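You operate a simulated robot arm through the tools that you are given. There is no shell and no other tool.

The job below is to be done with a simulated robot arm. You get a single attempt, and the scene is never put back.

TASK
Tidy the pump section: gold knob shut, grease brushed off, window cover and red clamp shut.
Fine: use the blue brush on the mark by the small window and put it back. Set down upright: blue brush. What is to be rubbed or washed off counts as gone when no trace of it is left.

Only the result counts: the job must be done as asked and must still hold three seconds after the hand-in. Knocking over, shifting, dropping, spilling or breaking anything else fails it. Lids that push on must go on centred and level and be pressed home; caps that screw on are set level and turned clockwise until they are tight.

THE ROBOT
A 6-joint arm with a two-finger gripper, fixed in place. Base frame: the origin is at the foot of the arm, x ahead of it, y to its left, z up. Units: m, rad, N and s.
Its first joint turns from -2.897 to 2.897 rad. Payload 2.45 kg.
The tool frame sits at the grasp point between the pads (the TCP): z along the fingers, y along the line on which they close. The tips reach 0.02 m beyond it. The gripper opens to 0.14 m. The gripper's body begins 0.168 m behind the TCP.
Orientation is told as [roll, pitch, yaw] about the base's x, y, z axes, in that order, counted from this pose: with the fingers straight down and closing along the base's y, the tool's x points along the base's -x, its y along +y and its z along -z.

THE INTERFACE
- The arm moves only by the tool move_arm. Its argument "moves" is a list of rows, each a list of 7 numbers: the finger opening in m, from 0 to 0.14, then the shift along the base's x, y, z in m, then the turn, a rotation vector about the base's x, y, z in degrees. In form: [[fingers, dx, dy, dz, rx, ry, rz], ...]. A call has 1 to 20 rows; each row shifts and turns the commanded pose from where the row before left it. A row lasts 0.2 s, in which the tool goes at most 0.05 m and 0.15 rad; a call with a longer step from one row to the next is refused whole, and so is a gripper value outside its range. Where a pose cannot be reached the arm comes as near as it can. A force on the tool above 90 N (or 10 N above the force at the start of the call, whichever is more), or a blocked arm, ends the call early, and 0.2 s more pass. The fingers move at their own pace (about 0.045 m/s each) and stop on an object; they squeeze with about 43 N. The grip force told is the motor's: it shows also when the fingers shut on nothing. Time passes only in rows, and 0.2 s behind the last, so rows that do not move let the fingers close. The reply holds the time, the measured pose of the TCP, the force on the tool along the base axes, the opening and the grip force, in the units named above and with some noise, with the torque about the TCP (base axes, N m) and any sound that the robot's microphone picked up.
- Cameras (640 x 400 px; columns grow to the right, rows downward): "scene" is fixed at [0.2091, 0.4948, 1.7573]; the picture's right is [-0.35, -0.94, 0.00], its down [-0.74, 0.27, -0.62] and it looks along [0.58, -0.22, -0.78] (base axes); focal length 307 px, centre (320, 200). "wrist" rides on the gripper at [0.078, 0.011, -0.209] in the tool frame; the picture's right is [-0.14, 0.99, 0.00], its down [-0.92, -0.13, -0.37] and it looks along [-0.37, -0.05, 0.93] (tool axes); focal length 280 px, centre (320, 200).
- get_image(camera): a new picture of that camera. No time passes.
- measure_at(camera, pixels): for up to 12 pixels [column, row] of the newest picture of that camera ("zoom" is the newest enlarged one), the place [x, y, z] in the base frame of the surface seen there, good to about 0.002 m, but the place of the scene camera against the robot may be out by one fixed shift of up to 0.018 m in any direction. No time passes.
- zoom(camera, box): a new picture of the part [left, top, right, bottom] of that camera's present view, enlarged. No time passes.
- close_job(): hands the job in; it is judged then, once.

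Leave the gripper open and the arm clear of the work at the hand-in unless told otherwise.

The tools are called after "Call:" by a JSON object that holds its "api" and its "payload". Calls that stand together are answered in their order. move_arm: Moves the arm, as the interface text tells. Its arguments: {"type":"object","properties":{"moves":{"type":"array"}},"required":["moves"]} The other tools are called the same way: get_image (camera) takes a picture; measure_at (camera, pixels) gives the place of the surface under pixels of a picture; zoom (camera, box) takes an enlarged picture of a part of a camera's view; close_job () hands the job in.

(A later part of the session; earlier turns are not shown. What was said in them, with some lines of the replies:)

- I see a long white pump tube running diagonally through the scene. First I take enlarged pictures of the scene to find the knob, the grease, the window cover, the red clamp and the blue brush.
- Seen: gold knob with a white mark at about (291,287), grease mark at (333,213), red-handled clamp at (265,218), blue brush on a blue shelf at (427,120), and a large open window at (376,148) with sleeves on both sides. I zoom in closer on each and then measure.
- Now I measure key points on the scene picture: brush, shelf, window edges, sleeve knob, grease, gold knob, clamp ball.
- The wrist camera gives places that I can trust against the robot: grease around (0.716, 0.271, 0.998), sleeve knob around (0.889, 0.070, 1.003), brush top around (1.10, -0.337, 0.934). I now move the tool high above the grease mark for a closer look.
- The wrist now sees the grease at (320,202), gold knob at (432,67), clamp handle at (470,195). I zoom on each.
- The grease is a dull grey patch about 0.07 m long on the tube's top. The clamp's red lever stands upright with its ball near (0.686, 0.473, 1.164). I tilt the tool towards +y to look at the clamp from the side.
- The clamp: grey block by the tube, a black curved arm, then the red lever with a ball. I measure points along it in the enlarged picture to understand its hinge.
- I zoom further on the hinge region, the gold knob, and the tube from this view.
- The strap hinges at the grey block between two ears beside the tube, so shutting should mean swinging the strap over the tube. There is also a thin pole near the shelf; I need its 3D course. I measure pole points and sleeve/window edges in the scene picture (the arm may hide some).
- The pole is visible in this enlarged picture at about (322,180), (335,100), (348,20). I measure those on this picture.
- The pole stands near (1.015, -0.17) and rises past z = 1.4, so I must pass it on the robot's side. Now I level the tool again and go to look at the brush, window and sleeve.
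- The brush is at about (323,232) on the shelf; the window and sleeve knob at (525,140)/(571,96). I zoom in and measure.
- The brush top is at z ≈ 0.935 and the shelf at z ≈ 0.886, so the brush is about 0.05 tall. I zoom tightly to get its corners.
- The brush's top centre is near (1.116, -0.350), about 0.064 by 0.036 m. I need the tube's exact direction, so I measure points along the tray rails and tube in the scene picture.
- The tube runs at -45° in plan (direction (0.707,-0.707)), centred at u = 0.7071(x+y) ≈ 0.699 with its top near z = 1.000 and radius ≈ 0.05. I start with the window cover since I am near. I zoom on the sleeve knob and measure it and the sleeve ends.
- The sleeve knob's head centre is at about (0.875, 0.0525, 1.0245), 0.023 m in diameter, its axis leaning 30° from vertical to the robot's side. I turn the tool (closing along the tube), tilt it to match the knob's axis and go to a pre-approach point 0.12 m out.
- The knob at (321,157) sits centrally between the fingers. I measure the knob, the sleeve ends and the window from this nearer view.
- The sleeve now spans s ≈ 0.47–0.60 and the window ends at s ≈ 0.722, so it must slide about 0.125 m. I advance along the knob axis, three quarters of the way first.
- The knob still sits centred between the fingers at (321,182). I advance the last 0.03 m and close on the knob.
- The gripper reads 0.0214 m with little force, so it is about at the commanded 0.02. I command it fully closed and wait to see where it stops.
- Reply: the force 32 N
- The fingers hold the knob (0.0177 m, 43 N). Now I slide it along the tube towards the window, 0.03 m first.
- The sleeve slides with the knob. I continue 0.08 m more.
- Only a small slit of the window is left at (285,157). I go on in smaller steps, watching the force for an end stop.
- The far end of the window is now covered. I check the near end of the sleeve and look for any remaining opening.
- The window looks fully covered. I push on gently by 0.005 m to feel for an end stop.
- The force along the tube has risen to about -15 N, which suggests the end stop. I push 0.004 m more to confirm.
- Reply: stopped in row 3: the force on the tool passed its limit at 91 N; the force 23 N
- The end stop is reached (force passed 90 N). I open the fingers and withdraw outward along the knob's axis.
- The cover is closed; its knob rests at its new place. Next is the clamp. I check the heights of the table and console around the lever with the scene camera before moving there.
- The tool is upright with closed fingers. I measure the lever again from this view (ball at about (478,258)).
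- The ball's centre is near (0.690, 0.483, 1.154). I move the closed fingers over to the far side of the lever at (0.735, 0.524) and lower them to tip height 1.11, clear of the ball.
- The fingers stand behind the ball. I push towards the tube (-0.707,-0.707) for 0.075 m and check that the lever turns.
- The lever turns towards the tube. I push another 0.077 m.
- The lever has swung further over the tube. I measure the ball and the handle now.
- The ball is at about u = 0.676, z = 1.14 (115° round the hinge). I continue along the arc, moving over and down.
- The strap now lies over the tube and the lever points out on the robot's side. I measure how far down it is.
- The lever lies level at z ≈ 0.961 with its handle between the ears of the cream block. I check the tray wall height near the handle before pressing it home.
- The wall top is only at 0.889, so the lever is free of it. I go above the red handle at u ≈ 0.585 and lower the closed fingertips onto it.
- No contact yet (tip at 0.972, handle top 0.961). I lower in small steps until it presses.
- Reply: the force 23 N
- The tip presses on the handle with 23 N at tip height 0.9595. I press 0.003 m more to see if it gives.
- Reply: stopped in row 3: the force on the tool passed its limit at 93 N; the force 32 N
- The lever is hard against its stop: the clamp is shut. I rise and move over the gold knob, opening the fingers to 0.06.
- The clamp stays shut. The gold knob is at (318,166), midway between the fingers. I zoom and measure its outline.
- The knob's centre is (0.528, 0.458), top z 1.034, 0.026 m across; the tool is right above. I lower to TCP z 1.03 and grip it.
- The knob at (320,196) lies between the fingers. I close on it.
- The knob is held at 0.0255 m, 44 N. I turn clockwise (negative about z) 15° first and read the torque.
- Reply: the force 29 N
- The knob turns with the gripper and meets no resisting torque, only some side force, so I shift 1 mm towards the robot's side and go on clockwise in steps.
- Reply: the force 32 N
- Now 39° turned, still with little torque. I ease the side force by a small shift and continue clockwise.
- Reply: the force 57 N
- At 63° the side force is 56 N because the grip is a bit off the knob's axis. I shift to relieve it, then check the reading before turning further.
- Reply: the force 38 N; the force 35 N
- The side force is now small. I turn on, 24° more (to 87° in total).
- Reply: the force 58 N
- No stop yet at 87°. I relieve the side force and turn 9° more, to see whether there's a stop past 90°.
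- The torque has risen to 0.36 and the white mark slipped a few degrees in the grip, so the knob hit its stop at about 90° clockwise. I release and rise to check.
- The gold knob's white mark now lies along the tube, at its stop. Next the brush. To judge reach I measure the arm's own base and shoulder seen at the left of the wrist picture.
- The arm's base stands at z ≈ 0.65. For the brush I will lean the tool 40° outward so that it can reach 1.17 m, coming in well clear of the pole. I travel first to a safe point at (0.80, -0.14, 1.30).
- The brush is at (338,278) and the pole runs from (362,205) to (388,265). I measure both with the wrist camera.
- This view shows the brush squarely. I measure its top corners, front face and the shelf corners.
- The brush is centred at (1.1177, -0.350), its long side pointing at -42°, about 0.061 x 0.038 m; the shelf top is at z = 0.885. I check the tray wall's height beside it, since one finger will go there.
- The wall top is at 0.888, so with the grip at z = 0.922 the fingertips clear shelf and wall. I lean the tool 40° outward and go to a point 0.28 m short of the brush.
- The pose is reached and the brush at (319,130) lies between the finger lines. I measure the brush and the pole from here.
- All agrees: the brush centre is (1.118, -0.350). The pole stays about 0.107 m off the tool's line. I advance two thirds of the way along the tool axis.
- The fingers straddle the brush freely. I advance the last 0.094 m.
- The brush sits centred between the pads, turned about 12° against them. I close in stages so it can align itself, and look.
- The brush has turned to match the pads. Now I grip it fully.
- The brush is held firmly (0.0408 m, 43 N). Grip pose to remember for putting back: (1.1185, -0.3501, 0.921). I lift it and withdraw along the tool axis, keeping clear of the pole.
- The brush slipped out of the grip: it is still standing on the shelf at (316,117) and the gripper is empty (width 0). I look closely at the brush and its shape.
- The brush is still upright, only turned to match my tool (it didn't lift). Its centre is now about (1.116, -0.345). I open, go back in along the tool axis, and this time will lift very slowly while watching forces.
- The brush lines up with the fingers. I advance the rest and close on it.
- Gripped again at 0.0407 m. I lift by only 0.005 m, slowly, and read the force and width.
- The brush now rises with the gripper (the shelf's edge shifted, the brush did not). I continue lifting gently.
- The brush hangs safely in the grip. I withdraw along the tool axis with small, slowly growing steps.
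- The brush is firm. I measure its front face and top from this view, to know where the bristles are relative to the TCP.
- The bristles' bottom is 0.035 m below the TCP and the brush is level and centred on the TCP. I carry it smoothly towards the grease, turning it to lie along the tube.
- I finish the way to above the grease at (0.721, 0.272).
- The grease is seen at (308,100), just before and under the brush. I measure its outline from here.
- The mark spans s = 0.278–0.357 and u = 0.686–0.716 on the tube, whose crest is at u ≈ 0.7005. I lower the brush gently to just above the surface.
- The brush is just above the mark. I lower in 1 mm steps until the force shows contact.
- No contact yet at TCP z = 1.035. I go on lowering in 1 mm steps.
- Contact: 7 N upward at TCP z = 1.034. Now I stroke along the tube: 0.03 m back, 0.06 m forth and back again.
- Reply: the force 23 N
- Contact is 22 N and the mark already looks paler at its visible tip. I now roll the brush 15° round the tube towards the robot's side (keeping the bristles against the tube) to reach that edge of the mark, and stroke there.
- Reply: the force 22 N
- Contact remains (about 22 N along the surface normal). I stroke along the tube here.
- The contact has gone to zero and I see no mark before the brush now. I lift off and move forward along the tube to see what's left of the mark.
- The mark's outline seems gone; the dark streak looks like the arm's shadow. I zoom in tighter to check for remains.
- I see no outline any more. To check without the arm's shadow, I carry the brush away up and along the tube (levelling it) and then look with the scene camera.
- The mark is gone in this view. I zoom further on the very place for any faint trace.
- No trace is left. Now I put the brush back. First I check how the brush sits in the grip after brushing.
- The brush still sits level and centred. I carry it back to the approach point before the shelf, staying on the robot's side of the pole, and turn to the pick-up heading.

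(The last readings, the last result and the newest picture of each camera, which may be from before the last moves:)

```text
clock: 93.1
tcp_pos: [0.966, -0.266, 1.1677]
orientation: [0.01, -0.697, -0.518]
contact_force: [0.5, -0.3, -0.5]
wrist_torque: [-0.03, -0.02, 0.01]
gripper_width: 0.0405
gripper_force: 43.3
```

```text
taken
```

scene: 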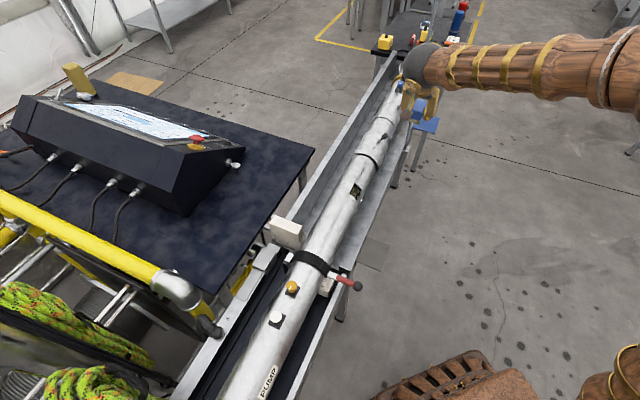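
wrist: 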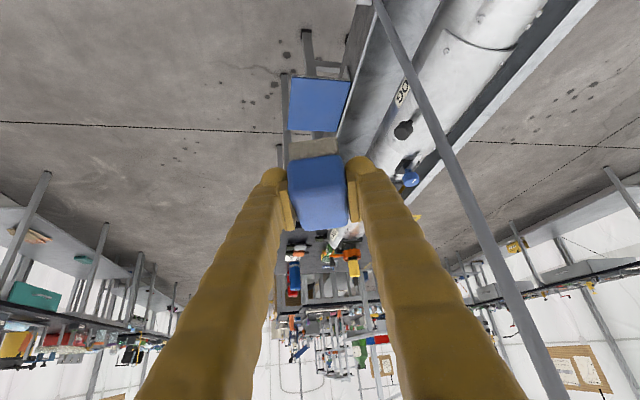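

I advance along the tool axis to 0.03 m above the shelf place.

Call:
{"api": "move_arm", "payload": {"moves": [[0, 0.0042, -0.0024, -0.0059, 0, 0, 0], [0, 0.0084, -0.0048, -0.0119, 0, 0, 0], [0, 0.01049, -0.00595, -0.01484, 0, 0, 0], [0, 0.01049, -0.00595, -0.01484, 0, 0, 0], [0, 0.01049, -0.00595, -0.01484, 0, 0, 0], [0, 0.01049, -0.00595, -0.01484, 0, 0, 0], [0, 0.01049, -0.00595, -0.01484, 0, 0, 0], [0, 0.01049, -0.00595, -0.01484, 0, 0, 0], [0, 0.01049, -0.00595, -0.01484, 0, 0, 0], [0, 0.01049, -0.00595, -0.01484, 0, 0, 0], [0, 0.01049, -0.00595, -0.01484, 0, 0, 0], [0, 0.01049, -0.00595, -0.01484, 0, 0, 0], [0, 0.01049, -0.00595, -0.01484, 0, 0, 0], [0, 0.01049, -0.00595, -0.01484, 0, 0, 0], [0, 0.0084, -0.0048, -0.0119, 0, 0, 0], [0, 0.0042, -0.0024, -0.0059, 0, 0, 0], [0, 0, 0, 0, 0, 0, 0]]}}

Call:
{"api": "get_image", "payload": {"camera": "wrist"}}

Call:
{"api": "zoom", "payload": {"camera": "scene", "box": [400, 80, 460, 140]}}

```text
clock: 96.7
tcp_pos: [1.1157, -0.3514, 0.9536]
orientation: [0.007, -0.698, -0.518]
contact_force: [1.0, -1.1, -1.0]
wrist_torque: [0.01, 0.0, 0.02]
gripper_width: 0.0407
gripper_force: 42.9
```

```text
taken
```

wrist: 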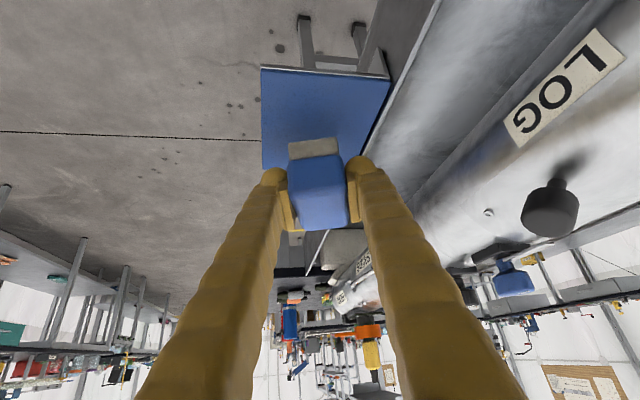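

```text
6.67 times, centred on (430, 110) of scene
```

zoom: 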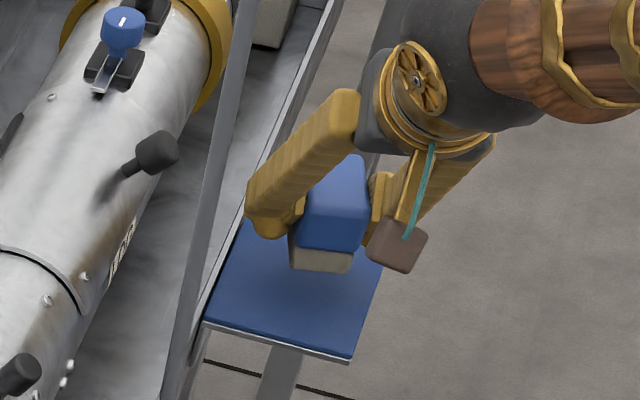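

The brush is right above its place on the shelf. I lower it 0.027 m slowly.

Call:
{"api": "move_arm", "payload": {"moves": [[0, 0, 0, -0.003, 0, 0, 0], [0, 0, 0, -0.005, 0, 0, 0], [0, 0, 0, -0.005, 0, 0, 0], [0, 0, 0, -0.005, 0, 0, 0], [0, 0, 0, -0.005, 0, 0, 0], [0, 0, 0, -0.003, 0, 0, 0], [0, 0, 0, -0.001, 0, 0, 0], [0, 0, 0, 0, 0, 0, 0]]}}

```text
clock: 98.5
tcp_pos: [1.1165, -0.3532, 0.9255]
orientation: [0.009, -0.698, -0.519]
contact_force: [0.3, 0.1, 0.1]
wrist_torque: [0.0, -0.03, -0.03]
gripper_width: 0.0405
gripper_force: 43.3
```

Call:
{"api": "move_arm", "payload": {"moves": [[0, 0, 0, -0.001, 0, 0, 0], [0, 0, 0, -0.001, 0, 0, 0], [0, 0, 0, -0.001, 0, 0, 0], [0, 0, 0, 0, 0, 0, 0]]}}

```text
clock: 99.5
tcp_pos: [1.1156, -0.3517, 0.9233]
orientation: [0.009, -0.699, -0.517]
contact_force: [-0.3, -0.2, 0.3]
wrist_torque: [0.02, -0.02, 0.01]
gripper_width: 0.0406
gripper_force: 43.0
```

Still no contact at TCP z = 0.923. I lower further by single millimetres.

Call:
{"api": "move_arm", "payload": {"moves": [[0, 0, 0, -0.001, 0, 0, 0], [0, 0, 0, -0.001, 0, 0, 0], [0, 0, 0, 0, 0, 0, 0]]}}

```text
clock: 100.3
tcp_pos: [1.116, -0.3517, 0.9213]
orientation: [0.008, -0.697, -0.52]
contact_force: [-0.3, 0.7, -1.0]
wrist_torque: [0.02, 0.03, 0.0]
gripper_width: 0.0405
gripper_force: 43.2
```

Call:
{"api": "move_arm", "payload": {"moves": [[0, 0, 0, -0.0007, 0, 0, 0], [0, 0, 0, -0.0007, 0, 0, 0], [0, 0, 0, 0, 0, 0, 0]]}}

Call:
{"api": "zoom", "payload": {"camera": "wrist", "box": [260, 110, 380, 180]}}

Call:
{"api": "zoom", "payload": {"camera": "scene", "box": [405, 90, 455, 140]}}

```text
clock: 101.1
tcp_pos: [1.1159, -0.3528, 0.92]
orientation: [0.01, -0.698, -0.518]
contact_force: [-0.1, -0.3, 0.5]
wrist_torque: [-0.03, -0.01, 0.02]
gripper_width: 0.0404
gripper_force: 42.5
```

```text
5.33 times, centred on (320, 145) of wrist
```

zoom: 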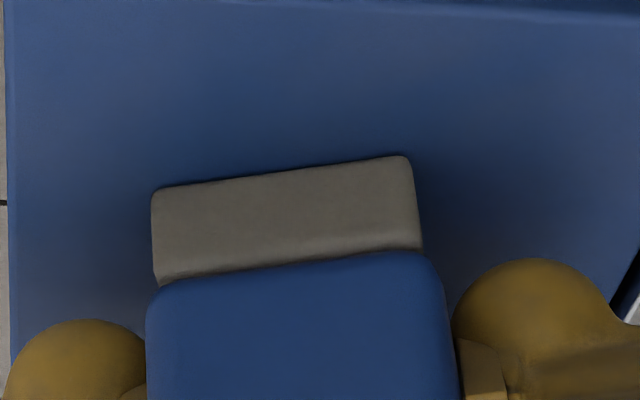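

```text
8.00 times, centred on (430, 115) of scene
```

zoom: 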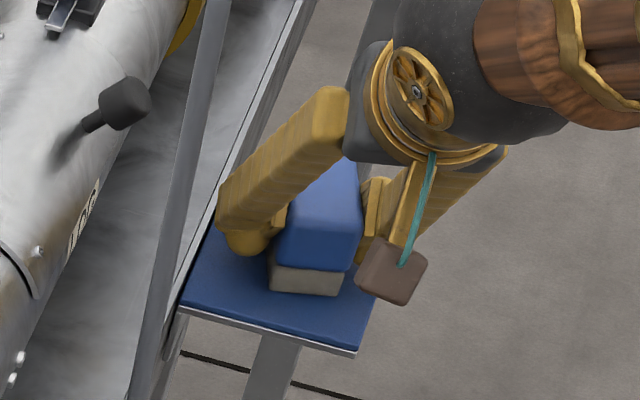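

Very close to the shelf now, still no force. I lower by another 1.5 mm.

Call:
{"api": "move_arm", "payload": {"moves": [[0, 0, 0, -0.0007, 0, 0, 0], [0, 0, 0, -0.0007, 0, 0, 0], [0, 0, 0, 0, 0, 0, 0]]}}

```text
clock: 101.9
tcp_pos: [1.116, -0.352, 0.9195]
orientation: [0.011, -0.699, -0.52]
contact_force: [-1.8, -2.5, 15.7]
wrist_torque: [-0.27, 0.27, -0.04]
gripper_width: 0.0407
gripper_force: 42.5
```

Contact: 15.7 N, the brush stands on the shelf. I ease slightly and open the fingers.

Call:
{"api": "move_arm", "payload": {"moves": [[0, 0, 0, 0.0004, 0, 0, 0], [0.045, 0, 0, 0, 0, 0, 0], [0.055, 0, 0, 0, 0, 0, 0], [0.07, 0, 0, 0, 0, 0, 0], [0.08, 0, 0, 0, 0, 0, 0], [0.08, 0, 0, 0, 0, 0, 0]]}}

Call:
{"api": "zoom", "payload": {"camera": "wrist", "box": [240, 90, 400, 250]}}

Call:
{"api": "zoom", "payload": {"camera": "scene", "box": [405, 90, 455, 140]}}

```text
clock: 103.3
tcp_pos: [1.1167, -0.3533, 0.9184]
orientation: [0.009, -0.697, -0.518]
contact_force: [-0.3, 0.2, 0.0]
wrist_torque: [0.0, 0.0, 0.04]
gripper_width: 0.0802
gripper_force: 0.0
```

```text
2.50 times, centred on (320, 170) of wrist
```

zoom: 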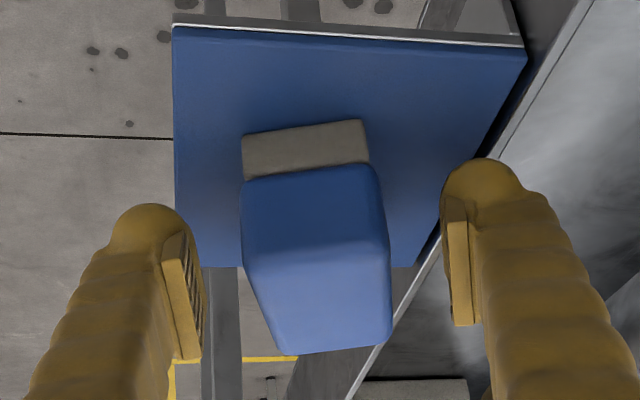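

```text
8.00 times, centred on (430, 115) of scene
```

zoom: 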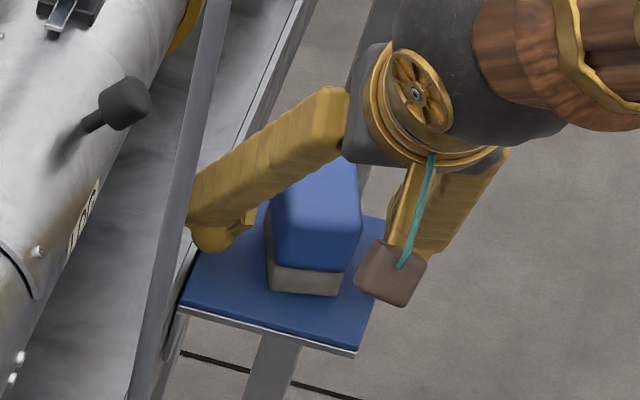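

The brush stands free and upright. I withdraw along the tool axis.

Call:
{"api": "move_arm", "payload": {"moves": [[0.08, -0.0056, 0.0032, 0.0077, 0, 0, 0], [0.08, -0.0112, 0.0064, 0.0153, 0, 0, 0], [0.08, -0.0167, 0.0096, 0.023, 0, 0, 0], [0.08, -0.0223, 0.0128, 0.0306, 0, 0, 0], [0.08, -0.0223, 0.0128, 0.0306, 0, 0, 0], [0.08, -0.0223, 0.0128, 0.0306, 0, 0, 0], [0.08, -0.0223, 0.0128, 0.0306, 0, 0, 0], [0.08, -0.0223, 0.0128, 0.0306, 0, 0, 0], [0.08, -0.0223, 0.0128, 0.0306, 0, 0, 0], [0.08, 0, 0, 0, 0, 0, 0]]}}

Call:
{"api": "get_image", "payload": {"camera": "wrist"}}

Call:
{"api": "zoom", "payload": {"camera": "wrist", "box": [280, 70, 360, 150]}}

Call:
{"api": "zoom", "payload": {"camera": "scene", "box": [405, 90, 455, 140]}}

```text
clock: 105.5
tcp_pos: [0.9487, -0.2552, 1.1498]
orientation: [0.008, -0.697, -0.518]
contact_force: [0.2, -0.9, 0.1]
wrist_torque: [0.01, 0.02, 0.01]
gripper_width: 0.0798
gripper_force: 0.1
```

```text
taken
```

wrist: 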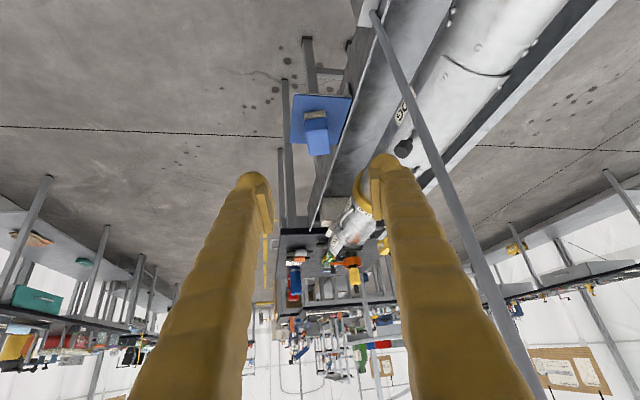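

```text
5.00 times, centred on (320, 110) of wrist
```

zoom: 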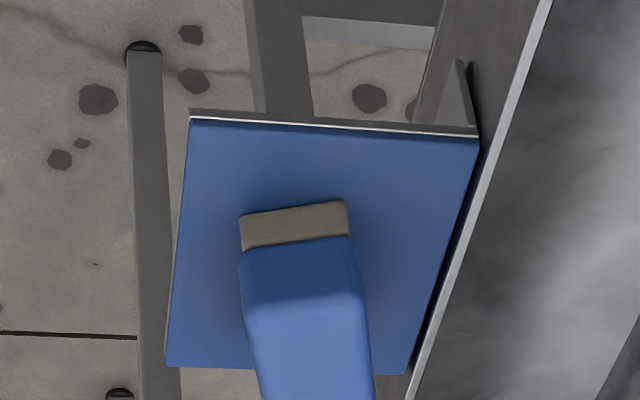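

```text
8.00 times, centred on (430, 115) of scene
```

zoom: 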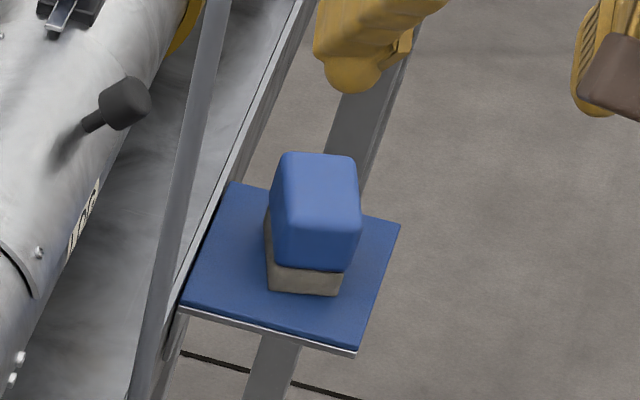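

The brush stands upright on its shelf. I measure where it stands and then move the arm back to a clear place, straightening the tool.

Call:
{"api": "measure_at", "payload": {"camera": "zoom", "pixels": [[295, 235], [295, 260], [300, 290], [250, 320], [365, 310], [310, 380], [310, 350]]}}

Call:
{"api": "move_arm", "payload": {"moves": [[0.08, -0.03, 0.01, 0.025, 0, 0, 0], [0.08, -0.03, 0.01, 0.025, 3.28, 5.8, 0], [0.08, -0.03, 0.01, 0.025, 3.28, 5.8, 0], [0.08, -0.03, 0.01, 0.025, 3.28, 5.8, 0], [0.08, -0.03, 0.015, 0.025, 3.28, 5.8, 0], [0.08, -0.03, 0.015, 0.025, 3.28, 5.8, 0], [0.08, -0.03, 0.02, 0.025, 3.28, 5.8, 0], [0.08, -0.03, 0.03, 0.025, 0, 0, 5], [0.08, -0.02, 0.03, 0.02, 0, 0, 8], [0.08, 0, 0, 0, 0, 0, 8], [0.08, 0, 0, 0, 0, 0, 8]]}}

Call:
{"api": "get_image", "payload": {"camera": "wrist"}}

Call:
{"api": "get_image", "payload": {"camera": "scene"}}

```text
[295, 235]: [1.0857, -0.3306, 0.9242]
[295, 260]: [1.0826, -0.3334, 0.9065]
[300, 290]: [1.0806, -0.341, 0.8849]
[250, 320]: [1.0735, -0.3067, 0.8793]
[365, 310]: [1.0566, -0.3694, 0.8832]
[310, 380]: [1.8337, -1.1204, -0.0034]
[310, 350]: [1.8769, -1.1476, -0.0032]
```

```text
clock: 107.9
tcp_pos: [0.6881, -0.1075, 1.3688]
orientation: [0.007, 0.001, -0.01]
contact_force: [0.5, 0.0, -0.3]
wrist_torque: [0.02, 0.0, -0.01]
gripper_width: 0.0798
gripper_force: 0.0
```

```text
taken
```

wrist: 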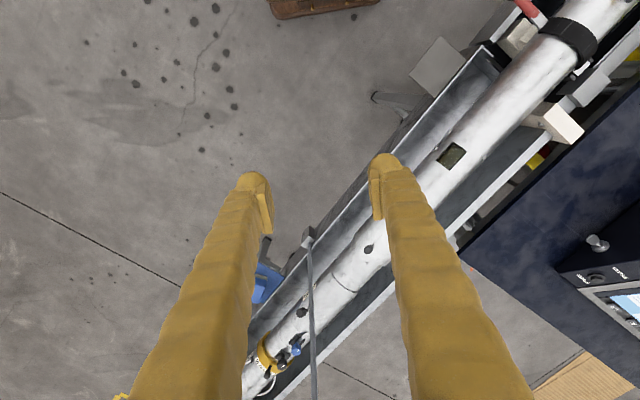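

```text
taken
```

scene: 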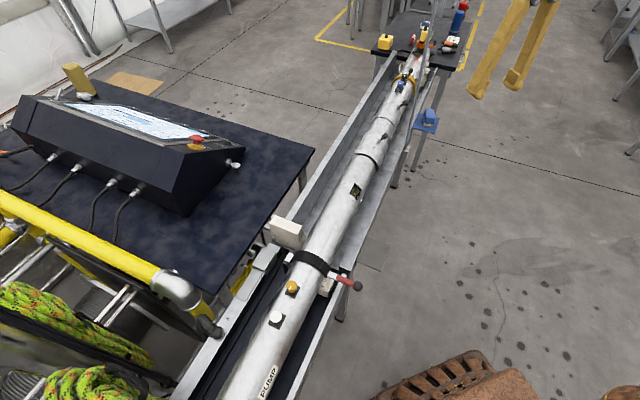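

The arm is back near its start place. I make final checks of all four items and the brush.

Call:
{"api": "zoom", "payload": {"camera": "scene", "box": [340, 95, 440, 185]}}

Call:
{"api": "zoom", "payload": {"camera": "scene", "box": [300, 175, 370, 245]}}

Call:
{"api": "zoom", "payload": {"camera": "scene", "box": [250, 230, 370, 330]}}

Call:
{"api": "zoom", "payload": {"camera": "wrist", "box": [400, 60, 560, 230]}}

Call:
{"api": "measure_at", "payload": {"camera": "scene", "pixels": [[426, 114], [427, 122], [350, 284]]}}

```text
4.44 times, centred on (390, 140) of scene
```

zoom: 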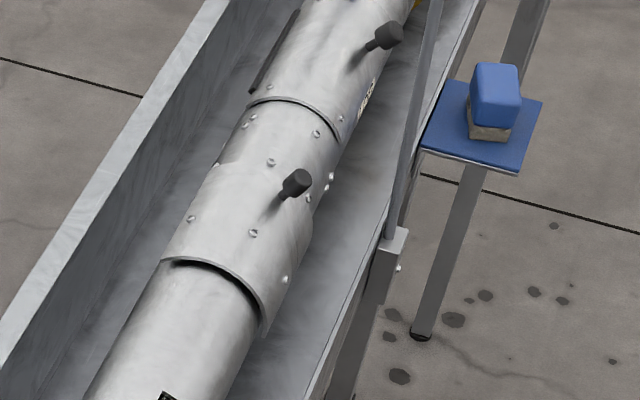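

```text
5.71 times, centred on (335, 210) of scene
```

zoom: 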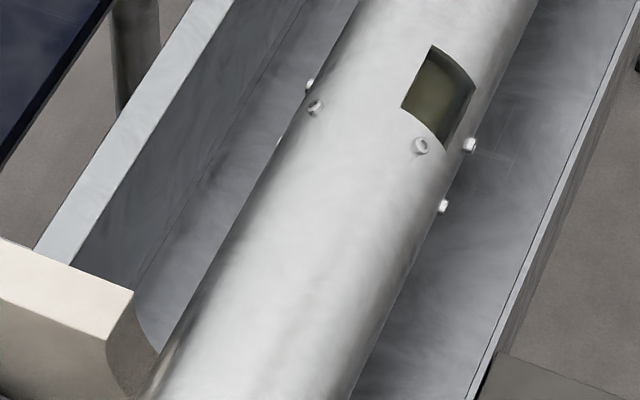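

```text
4.00 times, centred on (310, 280) of scene
```

zoom: 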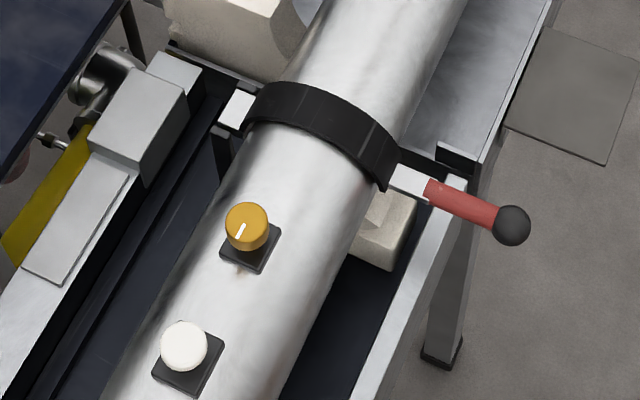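

```text
2.35 times, centred on (480, 145) of wrist
```

zoom: 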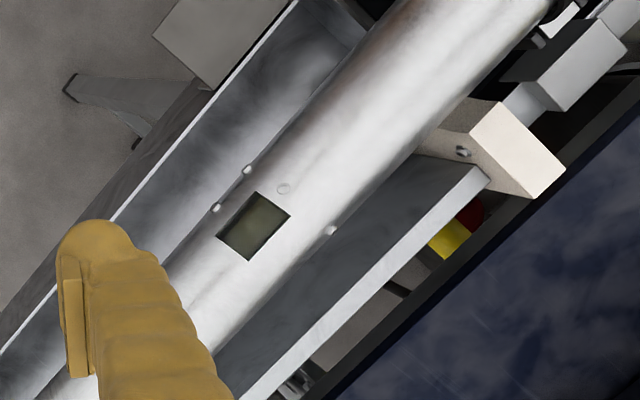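

```text
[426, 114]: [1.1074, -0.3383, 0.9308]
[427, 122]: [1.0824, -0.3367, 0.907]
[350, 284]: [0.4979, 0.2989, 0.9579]
```

All looks done. One last close look at the window cover's far edge to be sure that no opening is left.

Call:
{"api": "zoom", "payload": {"camera": "scene", "box": [365, 115, 425, 160]}}

Call:
{"api": "zoom", "payload": {"camera": "wrist", "box": [320, 215, 400, 295]}}

```text
8.89 times, centred on (395, 138) of scene
```

zoom: 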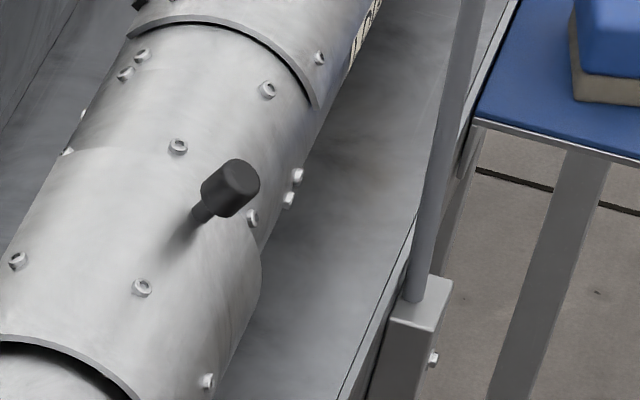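

```text
5.00 times, centred on (360, 255) of wrist
```

zoom: 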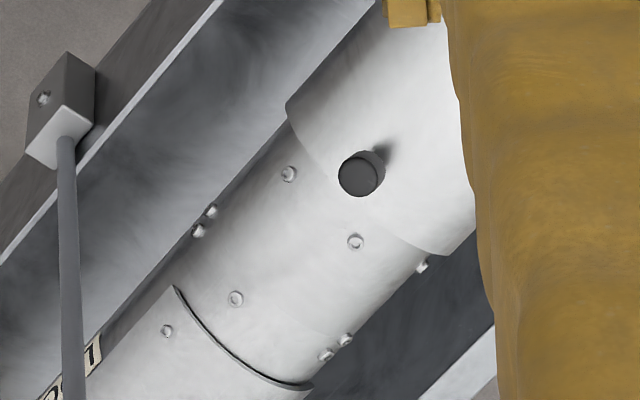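

The pictures confirm every item:
- **Window:** the cover is fully over the opening and against its stop.
- **Gold knob:** its mark lies along the tube, at its clockwise stop.
- **Clamp:** the strap and lever are over the tube and against the stop.
- **Grease:** no trace is left.
- **Blue brush:** it stands upright on its shelf, turned about 12° from how it first stood.

The gripper is open and the arm is clear, so I hand the job in.

Call:
{"api": "close_job", "payload": {}}

```text
The job is handed in.
```

The pump section is tidied and the job is handed in. I checked each item in the camera pictures just before the hand-in; the hand-in gave no verdict.

- **Gold knob:** turned clockwise about 90° to its stop, so its white mark now lies along the tube.
- **Grease:** the mark by the small window was brushed off with the blue brush, and close-up pictures show no trace of it.
- **Window cover:** slid along the tube to its end stop, with the opening fully covered.
- **Red clamp:** the strap is over the tube and the lever was pressed down against its stop.
- **Blue brush:** back upright on its shelf, within a few millimetres of where it stood but turned about 12° from its first heading. My first grip on it slipped without lifting it; it stayed upright and the second grip held.

The gripper was left open and the arm clear of the work.
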